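You operate a simulated robot arm through the tools that you are given. There is no shell and no other tool.

You are at the controls of a simulated robot arm. One attempt, no reset.

TASK
Put things in order on the near belt. At the end: the blue reel (marked "LACE") from the near belt stands where the cream packet (marked "TOGGLES") stood; the brown pads box from the near belt stands where the blue reel stood; the yellow size sign from the near belt stands on top of the green card (marked "JOB CARD"); the cream packet from the near belt stands on top of the yellow card (marked "JOB CARD"); whatever was shut is shut again. Leave all else as you found it, and nothing knocked over.

Only the result counts: the job must be done as asked and must still hold three seconds after the hand-in. Knocking over, shifting, dropping, spilling or breaking anything else fails it.

THE ROBOT
A 6-joint arm with a two-finger parallel gripper, fixed in place. Base frame: the origin is at the foot of the arm, x ahead of it, y to its left, z up; the work surface is at about z = 0. Readings come in m, rad, newtons and seconds.
With the tool pointing down near the work surface it reaches from about 0.18 to 0.46 m from the base axis. Its first joint turns from -1.222 to 1.222 rad. Payload 1.9 kg.
The TCP is the grasp point between the finger pads, 0.023 m short of the fingertips. In the tool frame z runs along the fingers and y along their closing line. Largest opening 0.094 m; finger width 0.038, thickness 0.01; the body of the gripper, 0.054 by 0.096 m, starts 0.039 m behind the TCP.
Orientation is that of the tool frame in the base frame, as a unit quaternion [w, x, y, z]. With the fingers straight down and closing along the base's y, the tool's x points along the base's -x, its y along +y and its z along -z.

THE INTERFACE
- The arm moves only by the tool play_rows. Its argument "targets" is text: rows parted by semicolons, each of 7 numbers parted by spaces: the opening, from 0 (shut) to 1 (fully open), then the shift along the tool's x, y, z in units of 50 mm (1.0 is 50 mm), then the turn, a rotation vector about the tool's x, y, z in units of 8 degrees (1.0 is 8 degrees). In form: grip tx ty tz wx wy wz; .... A call has 1 to 20 rows; each row shifts and turns the commanded pose from where the row before left it, along the tool's axes as they then stand. A call with a number of a shift or a turn outside -1 to 1 is refused whole. A row lasts 0.2 s, in which the tool goes at most 0.05 m and 0.15 rad; a call with a longer step from one row to the next is refused whole, and so is a gripper value outside its range. Where a pose cannot be reached the arm comes as near as it can. A force on the tool above 40 N (or 10 N above the force at the start of the call, whichever is more), or a blocked arm, ends the call early, and 0.2 s more pass. Each finger travels about 0.108 m/s and halts on what it meets, pressing with about 38 N; the grip force reading is that of the motor and also rises with nothing between the fingers. The clock runs only during rows and for 0.2 s after the last one: add rows that do not move to give the fingers time. The reply holds the time, the measured pose of the TCP, the force on the tool along the base axes, the opening and the grip force, in the units named above and with some noise, with the torque about the TCP (base axes, N m) and any sound that the robot's microphone picked up.
- Cameras (640 x 400 px; columns grow to the right, rows downward): "scene" is fixed at [0.0607, 0.3189, 0.42]; the picture's right is [-0.71, -0.70, 0.00], its down [-0.42, 0.43, -0.80] and it looks along [0.56, -0.57, -0.60] (base axes); focal length 214 px, centre (320, 200). "wrist" rides on the gripper at [0.086, 0.016, -0.075] in the tool frame; the picture's right is [-0.18, 0.98, 0.00], its down [-0.58, -0.11, -0.81] and it looks along [-0.79, -0.15, 0.59] (tool axes); focal length 243 px, centre (320, 200).
- snapshot(camera): a new picture of that camera. No time passes.
- measure_at(camera, pixels): for up to 12 pixels [column, row] of the newest picture of that camera ("zoom" is the newest enlarged one), the place [x, y, z] in the base frame of the surface seen there, good to about 0.002 m. No time passes.
- zoom(camera, box): a new picture of the part [left, top, right, bottom] of that camera's present view, enlarged. No time passes.
- finish_job(): hands the job in; it is judged then, once.

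Leave the gripper open and the arm clear of the work at the hand-in unless told otherwise.

The tools are called after "Call:" as name(argument=value, ...) on one line, values as JSON. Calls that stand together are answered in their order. play_rows: Moves the arm, as the interface text tells. Its arguments: {"type":"object","properties":{"targets":{"type":"string"}},"required":["targets"]} The other tools are called the same way: snapshot (camera) takes a picture; measure_at (camera, pixels) gives the place of the surface under pixels of a picture; zoom (camera, box) takes an enlarged picture of a part of a camera's view; finish_job () hands the job in.

At the start:

```text
time_s: 0.0
position: [0.2921, 0.0103, 0.2842]
orientation: [0.001, 0.0, 1.0, 0.001]
contact_force: [-0.1, 1.1, 0.0]
wrist_torque: [-0.02, -0.01, 0.02]
gripper_width: 0.094
finger_force: 0.0
```

scene: 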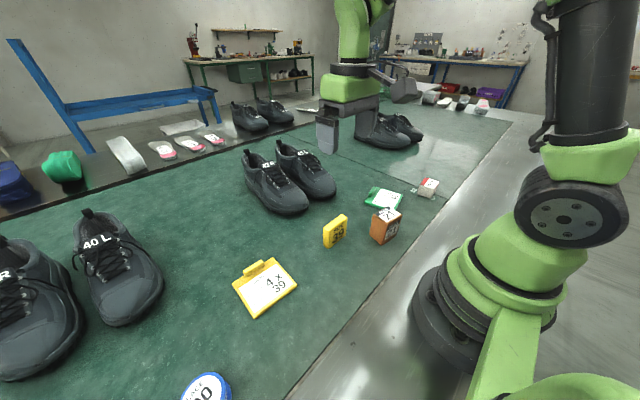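
wrist: 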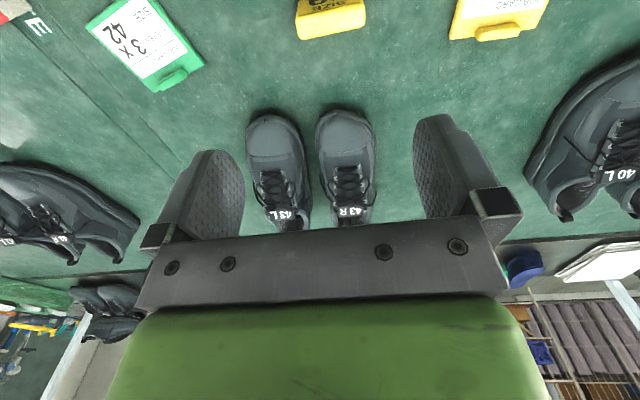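

I see the near belt with a yellow card (~265,285), a yellow size sign (~335,230), a brown box (~385,225), a green card (~383,197), a small white/red packet (~428,187), and a blue reel at the bottom (~207,388). I'll zoom in on these parts to read them.

Call:
zoom(camera="scene", box=[300, 160, 460, 260])

Call:
zoom(camera="scene", box=[140, 250, 330, 400])

Call:
zoom(camera="wrist", box=[0, 0, 640, 130])

```text
4.00 times, centred on (380, 210) of scene
```

zoom: 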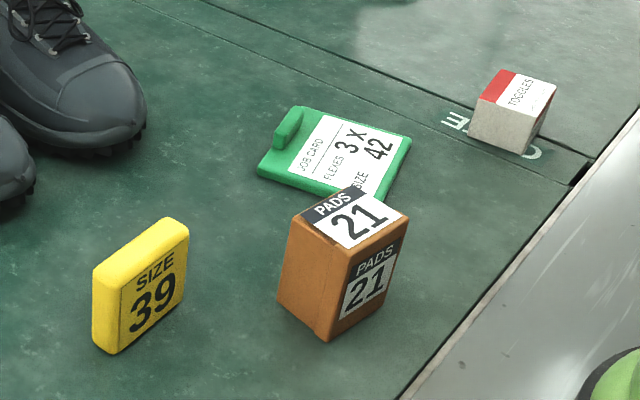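

```text
2.67 times, centred on (235, 325) of scene
```

zoom: 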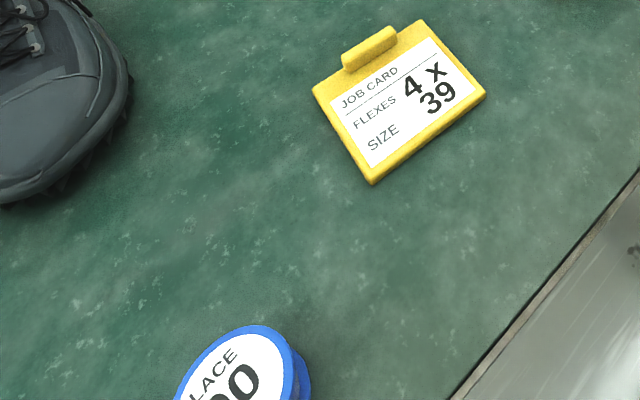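

```text
1.00 times, centred on (320, 65) of wrist (not enlarged: the box is as wide or as high as the picture)
```

zoom: 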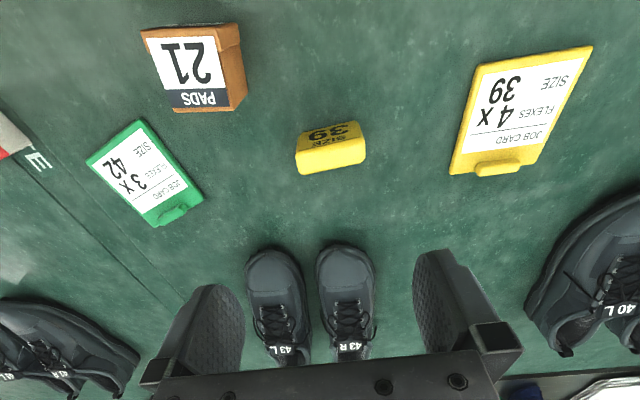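

Everything named is identified. Next I measure surface points on each item in the scene picture.

Call:
measure_at(camera="scene", pixels=[[320, 180], [429, 184], [422, 190], [433, 191], [436, 199], [413, 191], [383, 197], [371, 203], [390, 190], [400, 213], [450, 206], [460, 180]])

Call:
zoom(camera="scene", box=[390, 165, 470, 215])

Call:
zoom(camera="scene", box=[160, 340, 260, 400])

```text
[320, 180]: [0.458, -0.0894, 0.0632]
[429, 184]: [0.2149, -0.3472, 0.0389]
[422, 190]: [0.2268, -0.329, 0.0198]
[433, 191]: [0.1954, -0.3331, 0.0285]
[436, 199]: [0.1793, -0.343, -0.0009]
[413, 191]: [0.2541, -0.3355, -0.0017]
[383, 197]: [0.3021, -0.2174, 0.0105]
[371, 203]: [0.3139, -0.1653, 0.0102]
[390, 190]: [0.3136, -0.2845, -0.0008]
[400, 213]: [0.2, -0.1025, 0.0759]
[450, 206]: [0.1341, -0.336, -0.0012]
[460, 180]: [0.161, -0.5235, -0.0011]
```

```text
8.00 times, centred on (430, 190) of scene
```

zoom: 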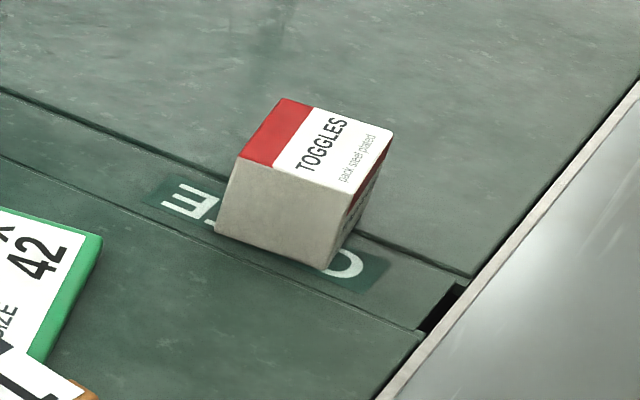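

```text
6.40 times, centred on (210, 370) of scene
```

zoom: 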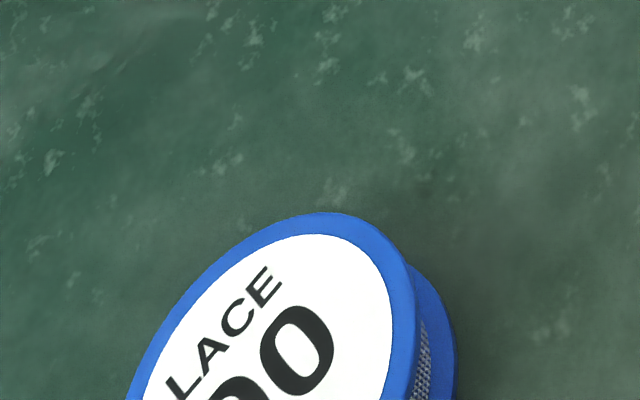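

Packet stands at about (0.21, -0.35) on a seam strip. I'll zoom on it again and measure its corners precisely.

Call:
zoom(camera="scene", box=[390, 165, 470, 215])

Call:
measure_at(camera="zoom", pixels=[[282, 101], [388, 131], [350, 190], [244, 160], [235, 175], [325, 185], [220, 225], [322, 262], [350, 225], [320, 145], [180, 195], [360, 270]])

Call:
zoom(camera="scene", box=[160, 340, 260, 400])

Call:
measure_at(camera="zoom", pixels=[[330, 217], [395, 260], [405, 320], [400, 390], [300, 390], [260, 320], [170, 310], [135, 390], [440, 330], [445, 390], [420, 350], [330, 180]])

```text
8.00 times, centred on (430, 190) of scene
```

zoom: 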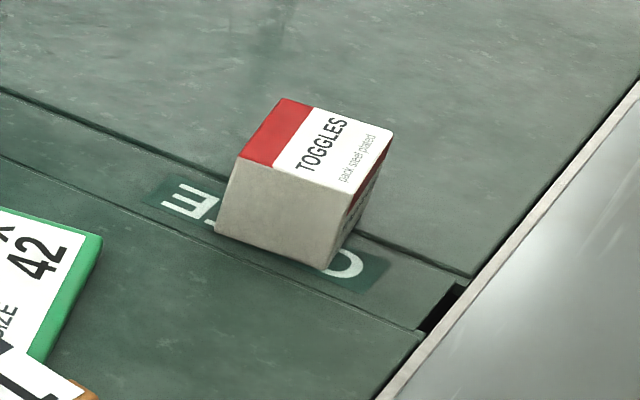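

```text
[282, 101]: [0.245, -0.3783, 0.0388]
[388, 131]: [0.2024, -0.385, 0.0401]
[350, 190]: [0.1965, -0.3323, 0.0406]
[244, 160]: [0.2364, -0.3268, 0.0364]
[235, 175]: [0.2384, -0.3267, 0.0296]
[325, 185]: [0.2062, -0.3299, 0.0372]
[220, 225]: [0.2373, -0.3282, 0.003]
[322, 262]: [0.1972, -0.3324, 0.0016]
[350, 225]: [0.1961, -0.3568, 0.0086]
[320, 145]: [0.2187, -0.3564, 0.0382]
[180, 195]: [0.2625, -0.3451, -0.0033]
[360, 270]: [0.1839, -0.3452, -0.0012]
```

```text
6.40 times, centred on (210, 370) of scene
```

zoom: 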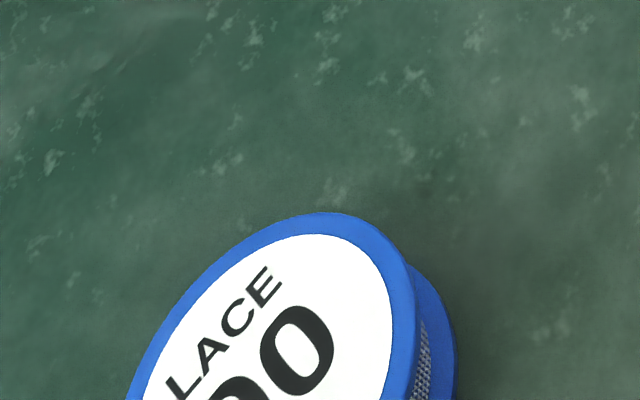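

```text
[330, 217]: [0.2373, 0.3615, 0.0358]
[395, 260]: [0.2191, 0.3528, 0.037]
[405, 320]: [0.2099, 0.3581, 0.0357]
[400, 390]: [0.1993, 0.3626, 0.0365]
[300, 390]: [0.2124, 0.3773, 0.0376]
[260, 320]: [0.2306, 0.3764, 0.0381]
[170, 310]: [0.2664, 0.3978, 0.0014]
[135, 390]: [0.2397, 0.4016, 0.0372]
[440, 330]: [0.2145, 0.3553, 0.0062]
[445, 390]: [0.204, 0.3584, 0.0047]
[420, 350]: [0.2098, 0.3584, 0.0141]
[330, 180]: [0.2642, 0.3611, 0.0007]
```

The zoomed view can reach past the picture's edge, so I use that to see the reel in full (centre it near row 398), and I'll also zoom on the other items to measure them.

Call:
zoom(camera="scene", box=[130, 392, 290, 400])

```text
4.00 times, centred on (210, 396) of scene
```

zoom: 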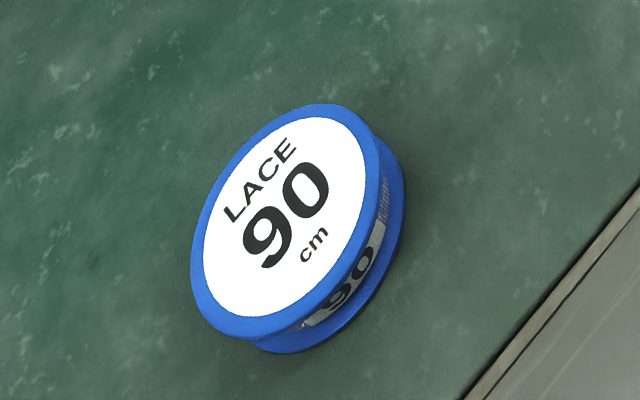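

The whole reel shows now. I measure its rim all around the top flange and the lower flange.

Call:
measure_at(camera="zoom", pixels=[[325, 107], [373, 145], [374, 210], [340, 280], [290, 322], [240, 334], [200, 300], [194, 240], [230, 165], [285, 218], [402, 190], [290, 350]])

Call:
zoom(camera="scene", box=[200, 240, 330, 330])

```text
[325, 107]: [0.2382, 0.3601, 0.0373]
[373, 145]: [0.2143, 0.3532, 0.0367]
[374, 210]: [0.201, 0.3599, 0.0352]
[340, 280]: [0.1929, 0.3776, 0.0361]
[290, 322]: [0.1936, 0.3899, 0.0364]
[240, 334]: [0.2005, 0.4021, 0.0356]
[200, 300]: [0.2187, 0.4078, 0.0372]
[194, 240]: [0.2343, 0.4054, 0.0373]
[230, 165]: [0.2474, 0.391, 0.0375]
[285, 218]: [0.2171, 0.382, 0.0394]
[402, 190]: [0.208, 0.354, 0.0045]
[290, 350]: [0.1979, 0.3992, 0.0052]
```

```text
4.44 times, centred on (265, 285) of scene
```

zoom: 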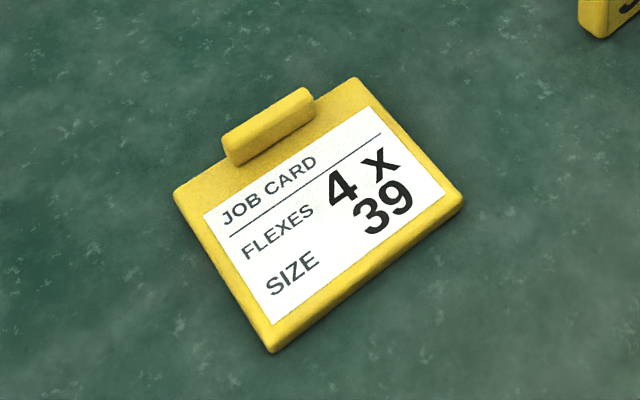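

Reel: centre about (0.2205, 0.381), radius about 0.028, height 0.038. Now the yellow card's corners and tab.

Call:
measure_at(camera="zoom", pixels=[[180, 193], [355, 82], [460, 198], [272, 345], [330, 210], [230, 150], [310, 100], [225, 135], [305, 90], [250, 270], [390, 120], [240, 165]])

Call:
zoom(camera="scene", box=[310, 175, 440, 255])

```text
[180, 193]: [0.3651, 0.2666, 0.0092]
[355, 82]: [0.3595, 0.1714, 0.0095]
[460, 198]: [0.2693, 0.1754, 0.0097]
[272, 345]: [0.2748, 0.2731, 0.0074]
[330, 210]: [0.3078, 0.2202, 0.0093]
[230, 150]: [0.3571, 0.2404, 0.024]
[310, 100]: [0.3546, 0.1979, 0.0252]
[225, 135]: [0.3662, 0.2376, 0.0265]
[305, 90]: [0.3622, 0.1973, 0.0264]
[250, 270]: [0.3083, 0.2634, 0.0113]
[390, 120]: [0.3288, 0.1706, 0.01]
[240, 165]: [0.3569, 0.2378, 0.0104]
```

```text
4.92 times, centred on (375, 215) of scene
```

zoom: 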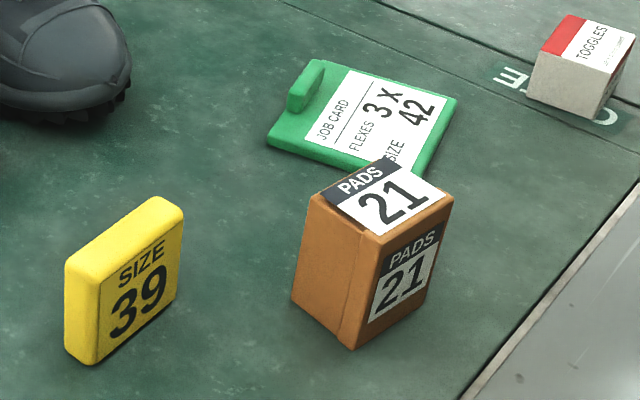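

Yellow card: about 95 mm square, top at z = 0.010, with a tab on the far edge. Now the sign, box, and green card.

Call:
measure_at(camera="zoom", pixels=[[75, 262], [155, 200], [180, 210], [95, 275], [125, 235], [90, 358], [175, 300], [68, 340], [140, 280], [80, 310], [110, 225], [170, 203]])

Call:
measure_at(camera="zoom", pixels=[[315, 197], [390, 162], [447, 198], [378, 233], [383, 198], [295, 300], [350, 340], [425, 300], [340, 300], [400, 270], [320, 200], [375, 240]])

Call:
measure_at(camera="zoom", pixels=[[320, 62], [455, 100], [270, 138], [430, 170], [365, 110], [300, 85], [315, 70], [290, 110], [410, 80], [330, 160], [440, 145], [350, 140]])

```text
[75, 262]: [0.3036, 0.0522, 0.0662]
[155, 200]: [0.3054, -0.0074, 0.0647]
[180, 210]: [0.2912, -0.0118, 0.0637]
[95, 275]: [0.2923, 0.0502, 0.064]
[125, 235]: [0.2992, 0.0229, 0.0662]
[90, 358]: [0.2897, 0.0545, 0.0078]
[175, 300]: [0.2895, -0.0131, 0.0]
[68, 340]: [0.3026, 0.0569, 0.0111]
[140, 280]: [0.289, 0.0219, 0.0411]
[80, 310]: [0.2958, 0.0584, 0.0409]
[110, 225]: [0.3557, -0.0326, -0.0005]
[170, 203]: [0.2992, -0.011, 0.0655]
```

```text
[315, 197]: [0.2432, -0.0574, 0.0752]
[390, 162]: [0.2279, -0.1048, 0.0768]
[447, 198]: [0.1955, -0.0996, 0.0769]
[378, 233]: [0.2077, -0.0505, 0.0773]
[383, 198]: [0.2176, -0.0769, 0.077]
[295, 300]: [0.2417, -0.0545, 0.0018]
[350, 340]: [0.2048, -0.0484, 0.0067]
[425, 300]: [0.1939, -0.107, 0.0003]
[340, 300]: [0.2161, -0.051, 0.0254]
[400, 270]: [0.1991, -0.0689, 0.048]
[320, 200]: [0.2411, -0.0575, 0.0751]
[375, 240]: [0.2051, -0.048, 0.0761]
```

```text
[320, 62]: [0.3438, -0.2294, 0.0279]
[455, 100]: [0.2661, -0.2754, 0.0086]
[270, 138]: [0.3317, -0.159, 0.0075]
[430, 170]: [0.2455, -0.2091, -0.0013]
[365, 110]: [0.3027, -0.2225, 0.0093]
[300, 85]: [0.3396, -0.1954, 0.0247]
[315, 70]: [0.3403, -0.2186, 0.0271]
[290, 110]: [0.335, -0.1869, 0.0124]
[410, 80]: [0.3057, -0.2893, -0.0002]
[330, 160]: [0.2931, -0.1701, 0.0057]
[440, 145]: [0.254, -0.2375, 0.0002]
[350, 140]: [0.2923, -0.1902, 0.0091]
```

Sign: centre about (0.2975, 0.022), ~16 mm thick in x, 71 mm wide in y, 66 mm tall. Box: about (0.218, -0.080), 77 mm tall. The box hides part of the green card in this view, so I measure the green card in the wrist view.

Call:
zoom(camera="wrist", box=[40, 0, 360, 60])

```text
2.00 times, centred on (200, 30) of wrist
```

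zoom: 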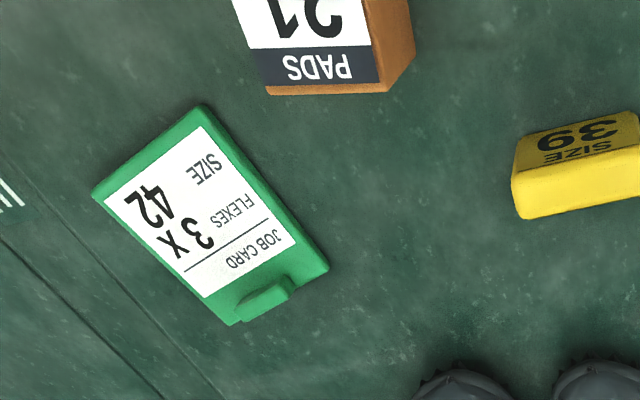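

Call:
measure_at(camera="zoom", pixels=[[200, 110], [97, 195], [232, 320], [325, 267], [205, 210], [240, 315], [290, 290], [285, 275], [240, 300], [105, 200], [275, 80], [380, 85]])

Call:
zoom(camera="wrist", box=[0, 0, 640, 2])

```text
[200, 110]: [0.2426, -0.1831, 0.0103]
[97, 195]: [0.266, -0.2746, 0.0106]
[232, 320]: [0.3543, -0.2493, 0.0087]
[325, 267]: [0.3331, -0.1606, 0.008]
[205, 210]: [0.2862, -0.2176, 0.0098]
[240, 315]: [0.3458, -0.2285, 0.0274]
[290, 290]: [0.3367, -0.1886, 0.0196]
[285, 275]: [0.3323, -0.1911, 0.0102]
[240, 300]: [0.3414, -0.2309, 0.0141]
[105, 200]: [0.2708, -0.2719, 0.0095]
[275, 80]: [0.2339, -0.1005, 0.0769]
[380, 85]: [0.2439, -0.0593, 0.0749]
```

```text
1.00 times, centred on (320, 1) of wrist (not enlarged: the box is as wide or as high as the picture)
```

zoom: 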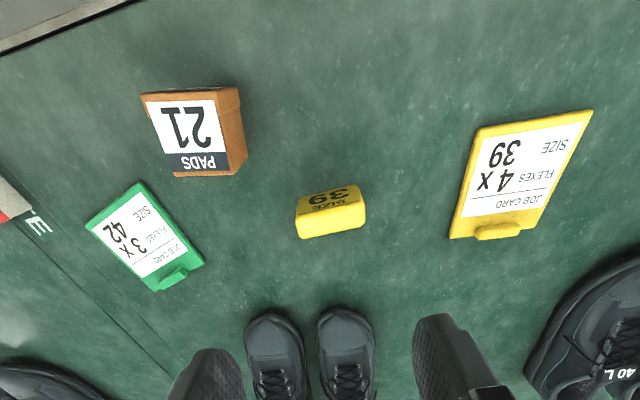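

Green card: corners (0.243,-0.183), (0.266,-0.275), (0.354,-0.249), (0.333,-0.161), turned about 14°, tab on the far side. Before moving I check where the left shoes and the area around the reel are, for clearance.

Call:
measure_at(camera="scene", pixels=[[110, 320], [160, 290], [120, 260], [88, 212], [60, 340], [30, 370], [300, 200], [280, 160], [255, 185], [330, 190], [300, 395], [350, 330]])

Call:
zoom(camera="scene", box=[0, 200, 320, 400])

```text
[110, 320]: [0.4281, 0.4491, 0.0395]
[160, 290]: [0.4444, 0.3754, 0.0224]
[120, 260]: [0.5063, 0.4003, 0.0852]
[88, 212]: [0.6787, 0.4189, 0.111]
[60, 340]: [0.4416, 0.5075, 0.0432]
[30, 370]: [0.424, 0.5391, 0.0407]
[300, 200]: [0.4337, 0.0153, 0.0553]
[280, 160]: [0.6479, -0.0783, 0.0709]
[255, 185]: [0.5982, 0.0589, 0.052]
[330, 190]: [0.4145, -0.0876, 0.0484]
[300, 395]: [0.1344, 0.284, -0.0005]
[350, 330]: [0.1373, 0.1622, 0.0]
```

```text
2.00 times, centred on (160, 300) of scene
```

zoom: 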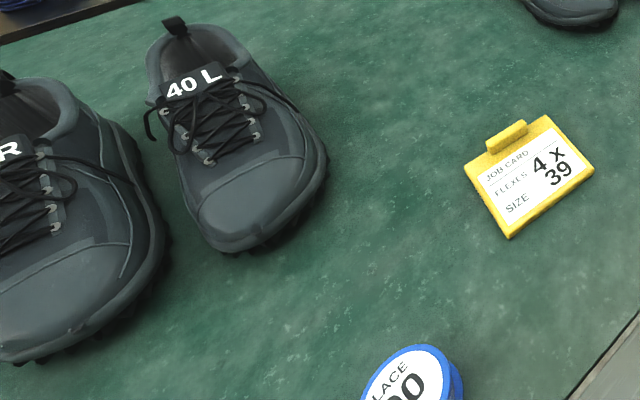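

Shoes all start beyond x = 0.41, so they're clear of the work. First I move high over the packet (to about x 0.2205, y -0.3555, z 0.16), then turn 8° to match it, gripper fully open.

Call:
play_rows(targets="1 0.159 -0.813 0.276 0 0 0; 1 0.159 -0.813 0.276 0 0 0; 1 0.159 -0.813 0.276 0 0 0; 1 0.159 -0.813 0.276 0 0 0; 1 0.159 -0.813 0.276 0 0 0; 1 0.159 -0.813 0.276 0 0 0; 1 0.159 -0.813 0.276 0 0 0; 1 0.159 -0.813 0.276 0 0 0; 1 0.159 -0.813 0.276 0 0 0; 1 0 0 0 0 0 -1; 1 0 0 0 0 0 0; 1 0 0 0 0 0 0")

```text
time_s: 2.6
position: [0.2206, -0.3558, 0.1569]
orientation: [0.001, -0.07, 0.998, 0.001]
contact_force: [-0.4, 0.0, 0.0]
wrist_torque: [0.01, -0.01, 0.02]
gripper_width: 0.0939
finger_force: 0.0
```

Arrived over the packet at z 0.157 (a few mm lower than commanded), turned 8°. I look with both cameras.

Call:
snapshot(camera="wrist")

Call:
zoom(camera="scene", box=[350, 130, 510, 230])

Call:
zoom(camera="wrist", box=[160, 0, 480, 2])

```text
taken
```

wrist: 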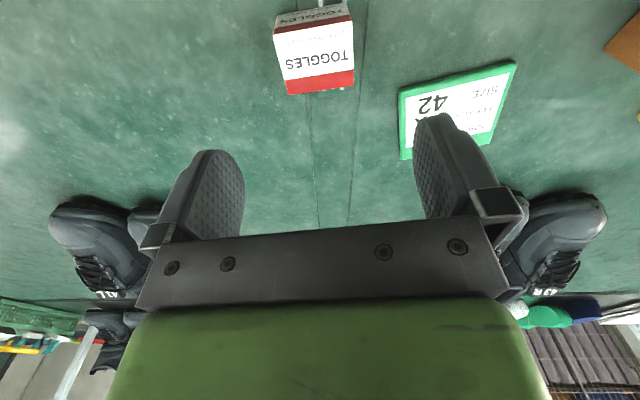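

```text
4.00 times, centred on (430, 180) of scene
```

zoom: 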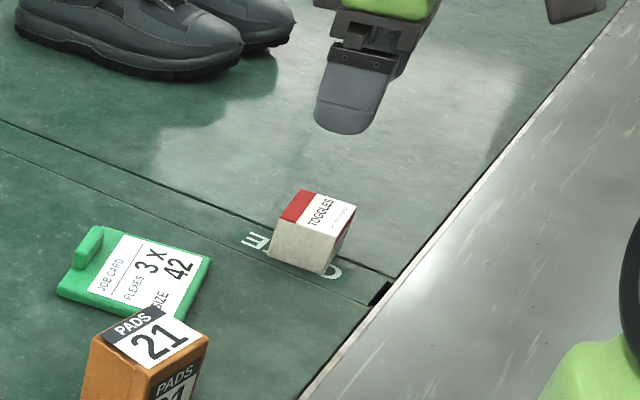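

```text
2.00 times, centred on (320, 1) of wrist
```

zoom: 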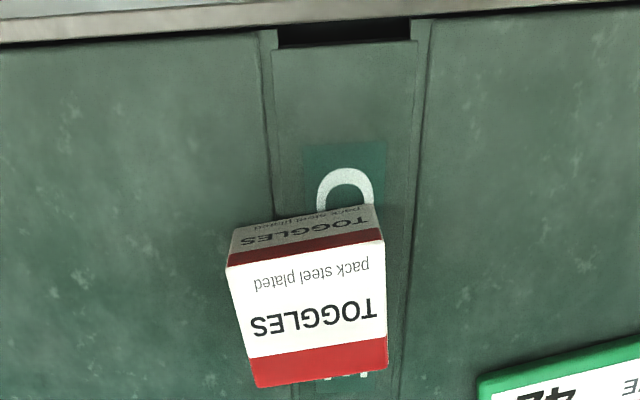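

I measure the packet's top corners from this closer view.

Call:
measure_at(camera="zoom", pixels=[[230, 262], [382, 240], [386, 366], [258, 385], [308, 313], [250, 355], [385, 340], [235, 290], [372, 208], [235, 235], [340, 185], [345, 380]])

```text
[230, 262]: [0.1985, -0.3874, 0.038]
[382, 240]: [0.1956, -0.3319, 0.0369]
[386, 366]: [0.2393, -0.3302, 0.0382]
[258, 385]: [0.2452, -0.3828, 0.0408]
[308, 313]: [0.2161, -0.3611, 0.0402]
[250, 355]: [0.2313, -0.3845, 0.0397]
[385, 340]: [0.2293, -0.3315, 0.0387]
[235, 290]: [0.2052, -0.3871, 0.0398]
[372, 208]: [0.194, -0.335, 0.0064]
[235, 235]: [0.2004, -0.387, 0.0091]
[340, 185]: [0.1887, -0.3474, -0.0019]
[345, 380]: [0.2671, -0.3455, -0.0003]
```

Packet centre about (0.220, -0.3565), 45 × 54 mm, top z 0.039. I'm already centred within a millimetre. I go straight down to about z 0.04 with open fingers and check the reading.

Call:
play_rows(targets="1 0 0 0.6 0 0 0; 1 0 0 0.6 0 0 0; 1 0 0 0.5 0 0 0; 1 0 0 0.4 0 0 0; 1 0 0 0.25 0 0 0; 1 0 0 0 0 0 0; 1 0 0 0 0 0 0")

```text
time_s: 4.2
position: [0.22, -0.3547, 0.0409]
orientation: [0.001, -0.069, 0.998, 0.001]
contact_force: [1.1, 0.8, -0.7]
wrist_torque: [0.03, -0.01, -0.01]
gripper_width: 0.0942
finger_force: 0.1
```

Reading z 0.041, no contact. I go down another 13 mm so the fingertips sit ~5 mm above the belt, then check.

Call:
play_rows(targets="1 0 -0.02 0.13 0 0 0; 1 0 0 0.13 0 0 0; 1 0 0 0 0 0 0; 1 0 0 0 0 0 0")

Call:
snapshot(camera="wrist")

Call:
zoom(camera="scene", box=[380, 150, 480, 212])

```text
time_s: 5.2
position: [0.2205, -0.3554, 0.0279]
orientation: [0.001, -0.07, 0.998, 0.0]
contact_force: [0.0, 0.1, -0.3]
wrist_torque: [0.03, -0.03, 0.0]
gripper_width: 0.094
finger_force: 0.0
```

```text
taken
```

wrist: 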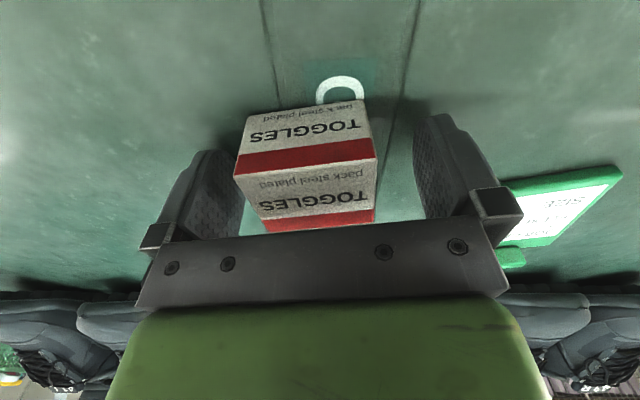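

```text
6.40 times, centred on (430, 181) of scene
```

zoom: 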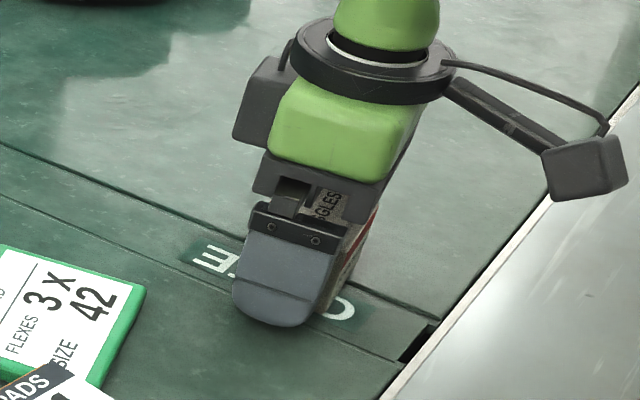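

The packet sits between the fingers, slightly nearer the left one. I shift 2 mm toward it and close gently to just under its width.

Call:
play_rows(targets="1 0 -0.04 0 0 0 0; 0.8 0 0 0 0 0 0; 0.65 0 0 0 0 0 0; 0.55 0 0 0 0 0 0; 0.52 0 0 0 0 0 0; 0.52 0 0 0 0 0 0; 0.52 0 0 0 0 0 0")

```text
time_s: 6.8
position: [0.221, -0.3568, 0.0278]
orientation: [0.001, -0.069, 0.998, 0.001]
contact_force: [-0.6, 0.5, 1.0]
wrist_torque: [-0.09, -0.06, 0.0]
gripper_width: 0.0559
finger_force: 37.7
```

Gripped: width 0.0559, force 38 N. I lift slowly and check.

Call:
play_rows(targets="0.4 0 0 -0.1 0 0 0; 0.4 0 0 -0.2 0 0 0; 0.4 0 0 -0.3 0 0 0; 0.4 0 0 0 0 0 0; 0.4 0 0 0 0 0 0")

Call:
snapshot(camera="wrist")

Call:
snapshot(camera="scene")

```text
time_s: 8.0
position: [0.2204, -0.3575, 0.0572]
orientation: [0.001, -0.07, 0.998, 0.001]
contact_force: [-0.3, 0.1, -0.8]
wrist_torque: [-0.01, 0.01, 0.0]
gripper_width: 0.0559
finger_force: 38.1
```

```text
taken
```

wrist: 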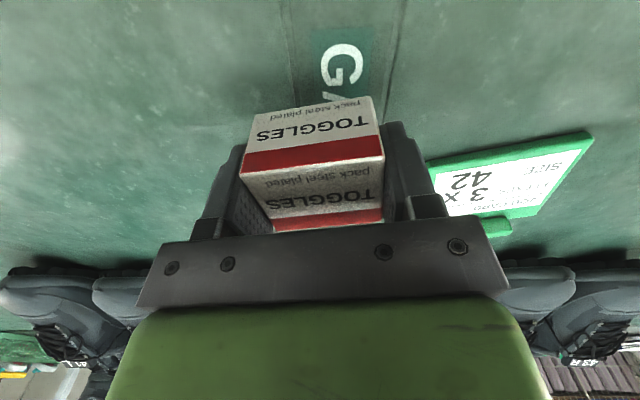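

```text
taken
```

scene: 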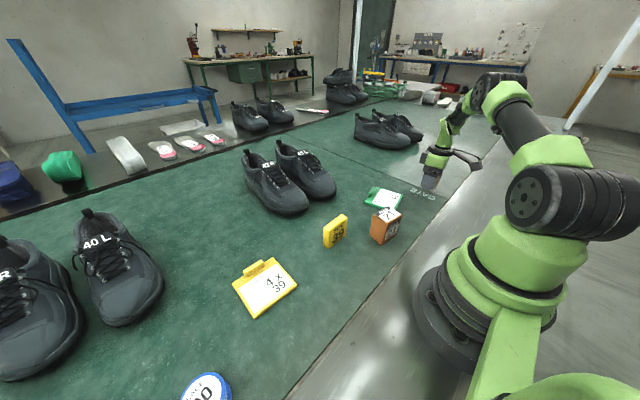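

The packet is held firmly and the strip underneath reads "GATE" — just floor markings. I lift to about z 0.17 and turn back to square.

Call:
play_rows(targets="0.4 0 0 -0.4 0 0 0; 0.4 0 0 -0.6 0 0 0; 0.4 0 0 -0.6 0 0 0; 0.4 0 0 -0.6 0 0 0; 0.4 0 0 -0.1 0 0 0; 0.4 0 0 0 0 0 0.5; 0.4 0 0 0 0 0 0.5; 0.4 0 0 0 0 0 0")

Call:
zoom(camera="scene", box=[390, 165, 470, 215])

```text
time_s: 9.8
position: [0.2212, -0.3578, 0.1731]
orientation: [0.002, 0.0, 1.0, 0.002]
contact_force: [0.3, -0.4, -1.1]
wrist_torque: [0.03, 0.03, 0.04]
gripper_width: 0.0558
finger_force: 36.9
```

```text
8.00 times, centred on (430, 190) of scene
```

zoom: 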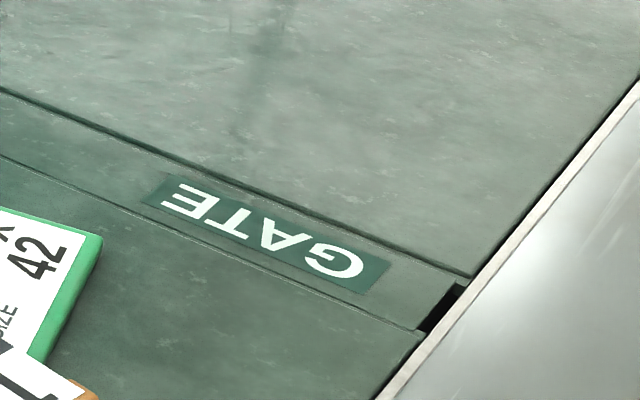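

The spot is clear and the gate strip is flat. Now I carry the packet across at z 0.173 (bottom about 0.14, above everything) to over the yellow card at (0.312, 0.221).

Call:
play_rows(targets="0.4 -0.057 0.362 0 0 0 0; 0.4 -0.1135 0.7235 0 0 0 0; 0.4 -0.1135 0.7235 0 0 0 0; 0.4 -0.1135 0.7235 0 0 0 0; 0.4 -0.1135 0.7235 0 0 0 0; 0.4 -0.1135 0.7235 0 0 0 0; 0.4 -0.1135 0.7235 0 0 0 0; 0.4 -0.1135 0.7235 0 0 0 0; 0.4 -0.1135 0.7235 0 0 0 0; 0.4 -0.1135 0.7235 0 0 0 0; 0.4 -0.1135 0.7235 0 0 0 0; 0.4 -0.1135 0.7235 0 0 0 0; 0.4 -0.1135 0.7235 0 0 0 0; 0.4 -0.1135 0.7235 0 0 0 0; 0.4 -0.1135 0.7235 0 0 0 0; 0.4 -0.1135 0.7235 0 0 0 0; 0.4 -0.057 0.362 0 0 0 0; 0.4 0 0 0 0 0 0.42; 0.4 0 0 0 0 0 0")

Call:
snapshot(camera="wrist")

Call:
snapshot(camera="scene")

```text
time_s: 13.8
position: [0.3109, 0.2217, 0.1726]
orientation: [0.0, 0.03, 1.0, 0.001]
contact_force: [0.4, -0.3, -0.5]
wrist_torque: [0.0, -0.01, -0.01]
gripper_width: 0.0559
finger_force: 38.0
```

```text
taken
```

wrist: 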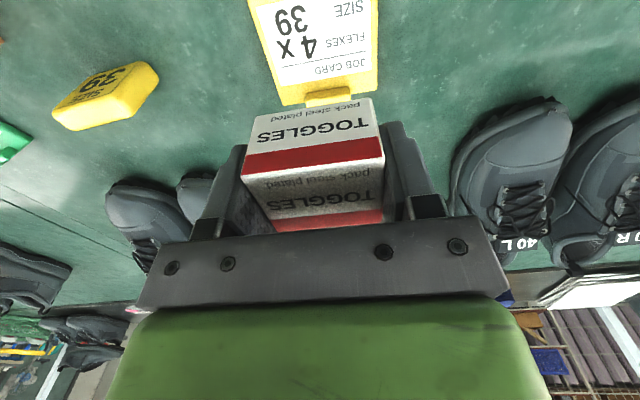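

```text
taken
```

scene: 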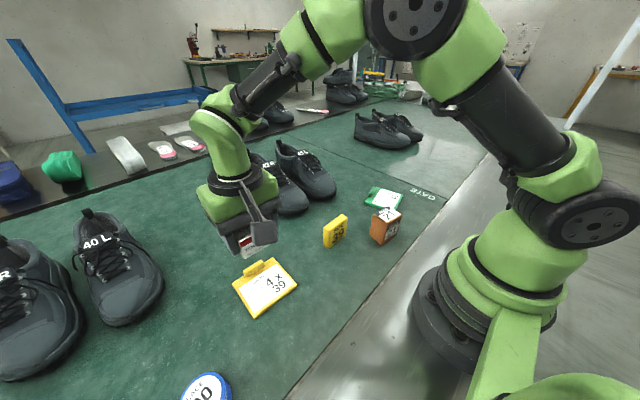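

I'm over the card. I verify the card's place with the wrist camera, looking past the top edge of the picture.

Call:
zoom(camera="wrist", box=[160, 0, 480, 2])

```text
2.00 times, centred on (320, 1) of wrist
```

zoom: 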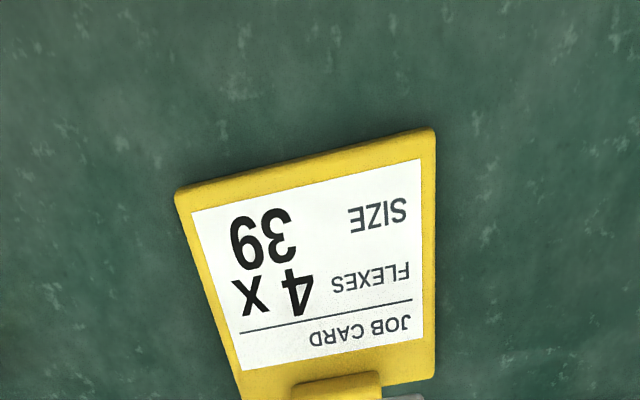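

Call:
measure_at(camera="zoom", pixels=[[180, 195], [432, 135], [430, 370], [245, 390], [320, 270], [330, 375], [300, 395], [375, 385], [200, 215], [415, 165]])

```text
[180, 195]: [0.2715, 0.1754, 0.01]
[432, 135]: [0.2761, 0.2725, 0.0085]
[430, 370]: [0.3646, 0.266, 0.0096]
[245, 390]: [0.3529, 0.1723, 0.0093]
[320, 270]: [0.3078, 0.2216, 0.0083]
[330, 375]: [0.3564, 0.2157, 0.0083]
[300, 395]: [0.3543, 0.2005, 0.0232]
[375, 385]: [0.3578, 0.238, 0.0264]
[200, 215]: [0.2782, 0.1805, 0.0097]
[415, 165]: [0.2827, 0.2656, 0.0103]
```

Card confirmed; the packet footprint (x 0.289–0.334, y 0.194–0.250) fits on it clear of the tab. I lower to about z 0.048.

Call:
play_rows(targets="0.4 0 0 0.5 0 0 0; 0.4 0 0 0.6 0 0 0; 0.4 0 0 0.6 0 0 0; 0.4 0 0 0.5 0 0 0; 0.4 0 0 0.3 0 0 0; 0.4 0 0 0 0 0 0; 0.4 0 0 0 0 0 0")

Call:
zoom(camera="scene", box=[200, 220, 330, 320])

```text
time_s: 15.4
position: [0.3122, 0.2197, 0.0471]
orientation: [0.0, 0.03, 1.0, 0.002]
contact_force: [-0.3, 0.9, -0.8]
wrist_torque: [0.01, 0.02, 0.01]
gripper_width: 0.0556
finger_force: 38.1
```

```text
4.00 times, centred on (265, 270) of scene
```

zoom: 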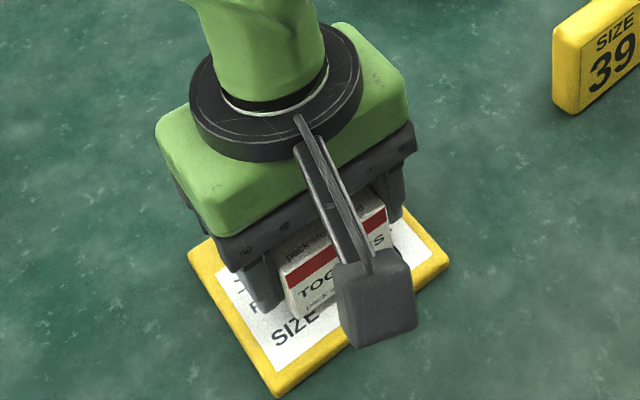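

Well placed. I lower 6 mm more and watch the force.

Call:
play_rows(targets="0.4 0 0 0.06 0 0 0; 0.4 0 0 0.06 0 0 0; 0.4 0 0 0 0 0 0; 0.4 0 0 0 0 0 0")

```text
time_s: 16.4
position: [0.3126, 0.2212, 0.0425]
orientation: [0.001, 0.03, 1.0, 0.0]
contact_force: [-0.3, 0.7, -1.6]
wrist_torque: [0.03, -0.04, 0.0]
gripper_width: 0.0556
finger_force: 38.5
```

Call:
play_rows(targets="0.4 0 0 0.03 0 0 0; 0.4 0 0 0.03 0 0 0; 0.4 0 0 0 0 0 0; 0.4 0 0 0 0 0 0")

Call:
zoom(camera="scene", box=[225, 250, 305, 300])

```text
time_s: 17.4
position: [0.3119, 0.2228, 0.0394]
orientation: [0.001, 0.029, 1.0, 0.002]
contact_force: [0.1, -0.7, 0.0]
wrist_torque: [-0.01, 0.04, 0.01]
gripper_width: 0.0554
finger_force: 38.0
```

```text
8.00 times, centred on (265, 275) of scene
```

zoom: 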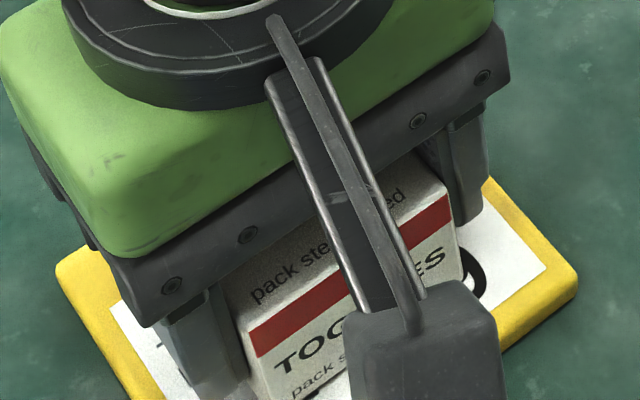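

No contact force yet. I keep lowering in 1 mm steps until the force rises.

Call:
play_rows(targets="0.4 0 0 0.025 0 0 0; 0.4 0 0 0 0 0 0; 0.4 0 0 0 0 0 0")

```text
time_s: 18.2
position: [0.3128, 0.2207, 0.0388]
orientation: [0.001, 0.029, 1.0, 0.001]
contact_force: [-0.2, 0.3, -0.8]
wrist_torque: [-0.03, -0.04, 0.0]
gripper_width: 0.0556
finger_force: 37.7
```

Call:
play_rows(targets="0.4 0 0 0.025 0 0 0; 0.4 0 0 0 0 0 0; 0.4 0 0 0 0 0 0")

```text
time_s: 19.0
position: [0.3139, 0.2222, 0.0376]
orientation: [0.001, 0.03, 1.0, 0.001]
contact_force: [-1.6, -1.5, 8.9]
wrist_torque: [-0.16, 0.0, -0.03]
gripper_width: 0.0556
finger_force: 38.4
```

Force now 8.9 N upward: the packet rests on the card. I open the fingers in place.

Call:
play_rows(targets="0.6 0 0 0 0 0 0; 0.7 0 0 0 0 0 0; 0.85 0 0 0 0 0 0; 0.95 0 0 0 0 0 0; 0.95 0 0 0 0 0 0")

Call:
snapshot(camera="wrist")

```text
time_s: 20.2
position: [0.3127, 0.2215, 0.0384]
orientation: [0.001, 0.03, 1.0, 0.001]
contact_force: [0.5, -0.3, -1.1]
wrist_torque: [0.05, 0.01, -0.01]
gripper_width: 0.0894
finger_force: 0.1
```

```text
taken
```

wrist: 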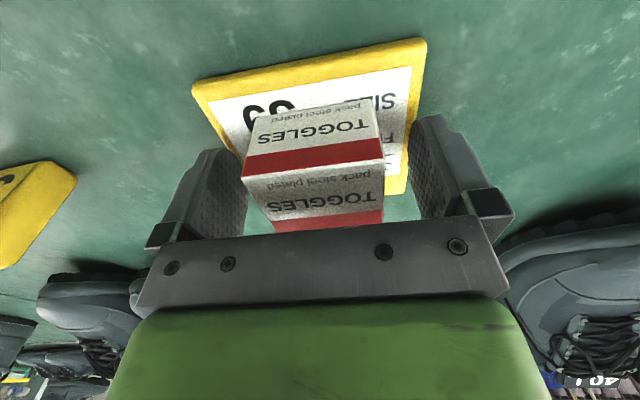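

Released. I raise straight up to about z 0.17 and turn back to square.

Call:
play_rows(targets="0.95 0 0 -0.2 0 0 0; 1 0 0 -0.5 0 0 0; 1 0 0 -0.7 0 0 0; 1 0 0 -0.7 0 0 0; 1 0 0 -0.5 0 0 0; 1 0 0 0 0 0 -0.42; 1 0 0 0 0 0 0")

Call:
zoom(camera="scene", box=[200, 230, 330, 320])

```text
time_s: 21.8
position: [0.3122, 0.2216, 0.1668]
orientation: [0.001, 0.001, 1.0, 0.001]
contact_force: [-0.6, 0.8, -1.2]
wrist_torque: [0.03, -0.02, 0.02]
gripper_width: 0.0939
finger_force: 0.1
```

```text
4.44 times, centred on (265, 275) of scene
```

zoom: 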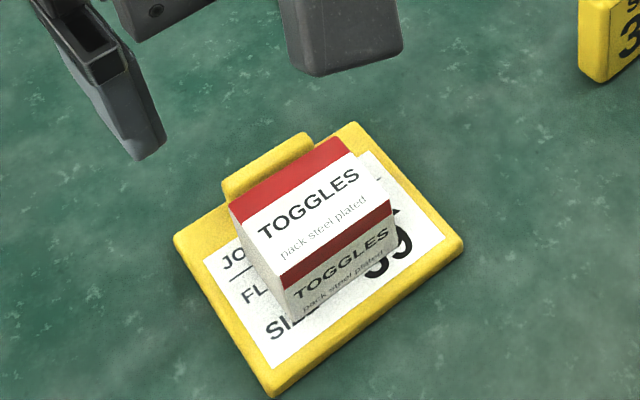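

The packet stands squarely on the yellow card. Now I move over the reel at (0.2205, 0.381).

Call:
play_rows(targets="1 0.367 0.638 0 0 0 0; 1 0.367 0.638 0 0 0 0; 1 0.367 0.638 0 0 0 0; 1 0.367 0.638 0 0 0 0; 1 0.366 0.636 0 0 0 0; 1 0 0 0 0 0 0; 1 0 0 0 0 0 0")

Call:
zoom(camera="wrist", box=[160, 0, 480, 2])

Call:
snapshot(camera="wrist")

```text
time_s: 23.4
position: [0.2208, 0.3797, 0.1659]
orientation: [0.001, 0.0, 1.0, 0.001]
contact_force: [-0.2, 0.1, -0.5]
wrist_torque: [0.0, -0.01, 0.0]
gripper_width: 0.094
finger_force: 0.1
```

```text
2.00 times, centred on (320, 1) of wrist
```

zoom: 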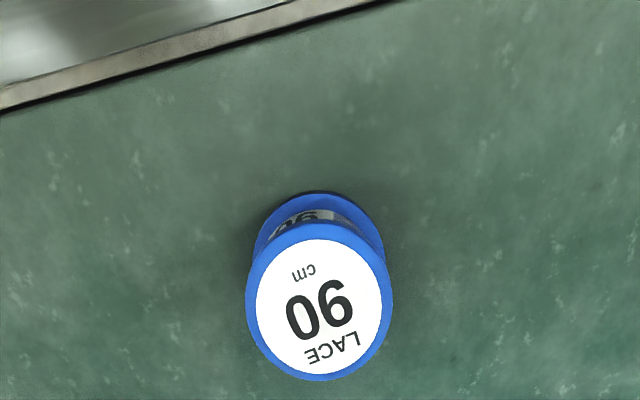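

```text
taken
```

wrist: 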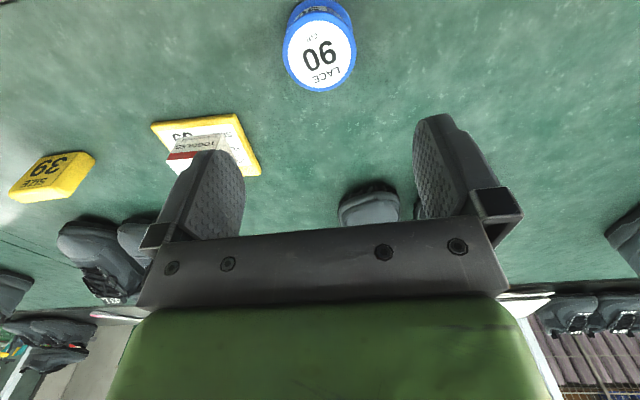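

The reel is right ahead in view. I measure its rim from here.

Call:
measure_at(camera="zoom", pixels=[[320, 228], [372, 250], [389, 300], [375, 350], [318, 378], [268, 355], [248, 305], [263, 250], [320, 300], [380, 240], [318, 195], [262, 225]])

```text
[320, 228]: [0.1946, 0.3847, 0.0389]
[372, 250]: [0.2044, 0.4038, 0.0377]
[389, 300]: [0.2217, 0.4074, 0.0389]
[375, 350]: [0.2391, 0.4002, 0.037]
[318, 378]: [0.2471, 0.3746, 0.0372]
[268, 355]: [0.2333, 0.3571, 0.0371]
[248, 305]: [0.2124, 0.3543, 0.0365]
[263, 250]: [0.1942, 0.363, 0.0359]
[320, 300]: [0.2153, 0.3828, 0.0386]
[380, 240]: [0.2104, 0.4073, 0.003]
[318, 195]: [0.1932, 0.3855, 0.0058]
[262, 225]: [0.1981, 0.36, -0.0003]
```

Reel centre about (0.2195, 0.381), diameter 55 mm. I go down with open fingers to z ≈ 0.041.

Call:
play_rows(targets="1 0.02 0.02 0.5 0 0 0; 1 0 0 0.6 0 0 0; 1 0 0 0.6 0 0 0; 1 0 0 0.5 0 0 0; 1 0 0 0.3 0 0 0; 1 0 0 0 0 0 0; 1 0 0 0 0 0 0")

Call:
snapshot(camera="wrist")

```text
time_s: 25.0
position: [0.2203, 0.3818, 0.0413]
orientation: [0.001, 0.0, 1.0, 0.001]
contact_force: [-0.4, 0.0, -0.2]
wrist_torque: [0.0, 0.01, 0.02]
gripper_width: 0.0942
finger_force: 0.0
```

```text
taken
```

wrist: 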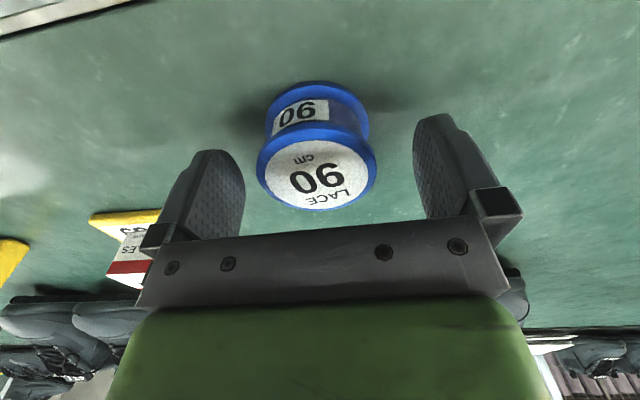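

Reel is centred between the fingers. I go down 14 mm more, so the fingertips reach the lower flange.

Call:
play_rows(targets="1 0 0 0.14 0 0 0; 1 0 0 0.14 0 0 0; 1 0 0 0 0 0 0; 1 0 0 0 0 0 0")

Call:
snapshot(camera="wrist")

```text
time_s: 26.0
position: [0.2197, 0.3815, 0.0288]
orientation: [0.001, 0.001, 1.0, 0.002]
contact_force: [0.4, -1.3, 0.6]
wrist_torque: [0.04, -0.01, 0.01]
gripper_width: 0.0938
finger_force: 0.1
```

```text
taken
```

wrist: 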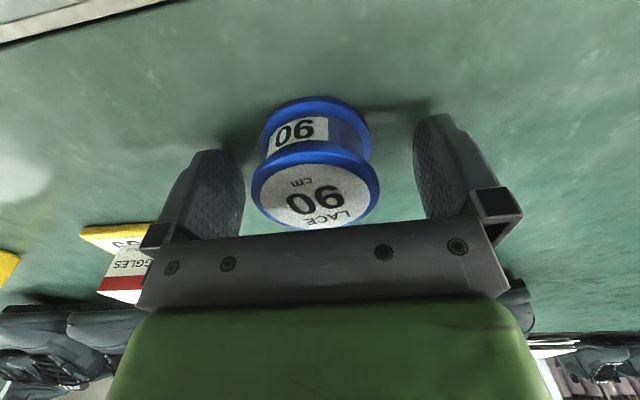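

z 0.029. I lower 1.5 mm more, then close on the reel.

Call:
play_rows(targets="1 0 0 0.03 0 0 0; 0.8 0 0 0 0 0 0; 0.68 0 0 0 0 0 0; 0.6 0 0 0 0 0 0; 0.5 0 0 0 0 0 0; 0.45 0 0 0 0 0 0; 0.45 0 0 0 0 0 0")

```text
time_s: 27.6
position: [0.2204, 0.3817, 0.0265]
orientation: [0.0, 0.0, 1.0, 0.001]
contact_force: [-0.1, -0.6, 0.0]
wrist_torque: [-0.02, 0.01, 0.03]
gripper_width: 0.0562
finger_force: 38.0
```

Gripped at 0.0562 width with 38 N. I lift slowly by 30 mm and look.

Call:
play_rows(targets="0.45 0 0 -0.1 0 0 0; 0.45 0 0 -0.2 0 0 0; 0.45 0 0 -0.3 0 0 0; 0.45 0 0 0 0 0 0; 0.45 0 0 0 0 0 0")

Call:
snapshot(camera="wrist")

Call:
zoom(camera="scene", box=[120, 340, 280, 400])

```text
time_s: 28.8
position: [0.2199, 0.3812, 0.0578]
orientation: [0.0, 0.001, 1.0, 0.0]
contact_force: [0.3, -0.6, -0.6]
wrist_torque: [-0.02, -0.03, -0.01]
gripper_width: 0.0564
finger_force: 37.6
```

```text
taken
```

wrist: 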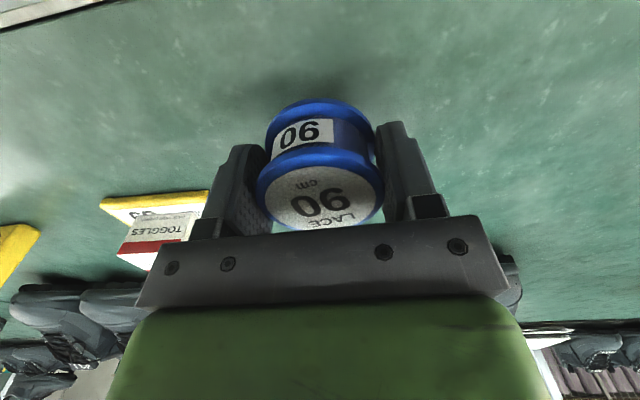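

```text
4.00 times, centred on (200, 370) of scene
```

zoom: 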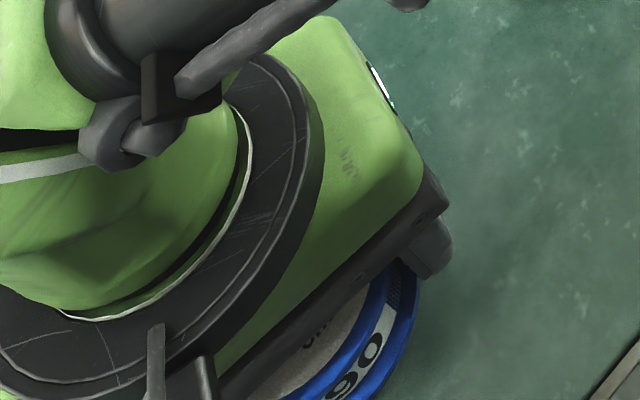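

Reel held, upright. I raise to about z 0.175, then carry over a bowed path via (0.30, 0.05).

Call:
play_rows(targets="0.45 0 0 -0.35 0 0 0; 0.45 0 0 -0.6 0 0 0; 0.45 0 0 -0.6 0 0 0; 0.45 0 0 -0.6 0 0 0; 0.45 0 0 -0.2 0 0 0; 0.45 -0.089 -0.367 0 0 0 0; 0.45 -0.178 -0.733 0 0 0 0; 0.45 -0.178 -0.733 0 0 0 0; 0.45 -0.178 -0.733 0 0 0 0; 0.45 -0.178 -0.733 0 0 0 0; 0.45 -0.178 -0.733 0 0 0 0; 0.45 -0.178 -0.733 0 0 0 0; 0.45 -0.178 -0.733 0 0 0 0; 0.45 -0.178 -0.733 0 0 0 0; 0.45 -0.087 -0.369 0 0 0 0; 0.45 0 0 0 0 0 0")

Call:
snapshot(camera="wrist")

```text
time_s: 32.2
position: [0.2989, 0.051, 0.1746]
orientation: [0.001, 0.0, 1.0, 0.001]
contact_force: [0.4, -0.2, 0.2]
wrist_torque: [0.0, -0.02, 0.02]
gripper_width: 0.0561
finger_force: 38.4
```

```text
taken
```

wrist: 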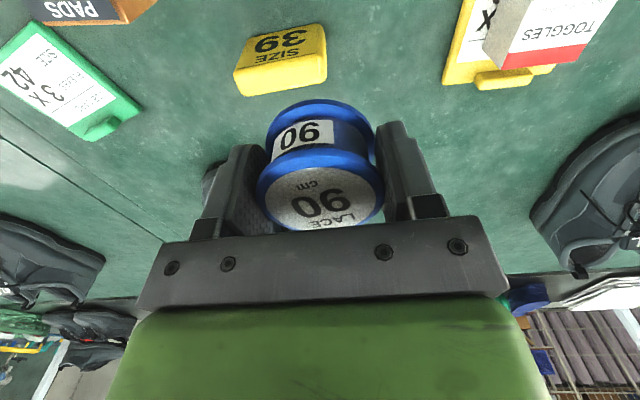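

Still held firmly. I carry on to over the packet's old spot, (0.220, -0.3565).

Call:
play_rows(targets="0.45 0.0725 -0.37 0 0 0 0; 0.45 0.1445 -0.741 0 0 0 0; 0.45 0.1445 -0.741 0 0 0 0; 0.45 0.1445 -0.741 0 0 0 0; 0.45 0.1445 -0.741 0 0 0 0; 0.45 0.1445 -0.741 0 0 0 0; 0.45 0.1445 -0.741 0 0 0 0; 0.45 0.1445 -0.741 0 0 0 0; 0.45 0.1445 -0.741 0 0 0 0; 0.45 0.1445 -0.741 0 0 0 0; 0.45 0.1445 -0.741 0 0 0 0; 0.45 0.0725 -0.37 0 0 0 0; 0.45 0 0 0 0 0 0; 0.45 0 0 0 0 0 0")

Call:
snapshot(camera="scene")

```text
time_s: 35.2
position: [0.2207, -0.3561, 0.1726]
orientation: [0.001, 0.0, 1.0, 0.001]
contact_force: [0.0, 0.3, -0.7]
wrist_torque: [0.02, 0.0, 0.01]
gripper_width: 0.0563
finger_force: 37.4
```

```text
taken
```

scene: 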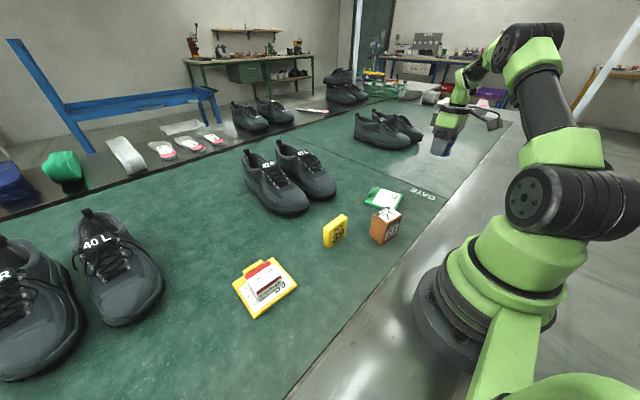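

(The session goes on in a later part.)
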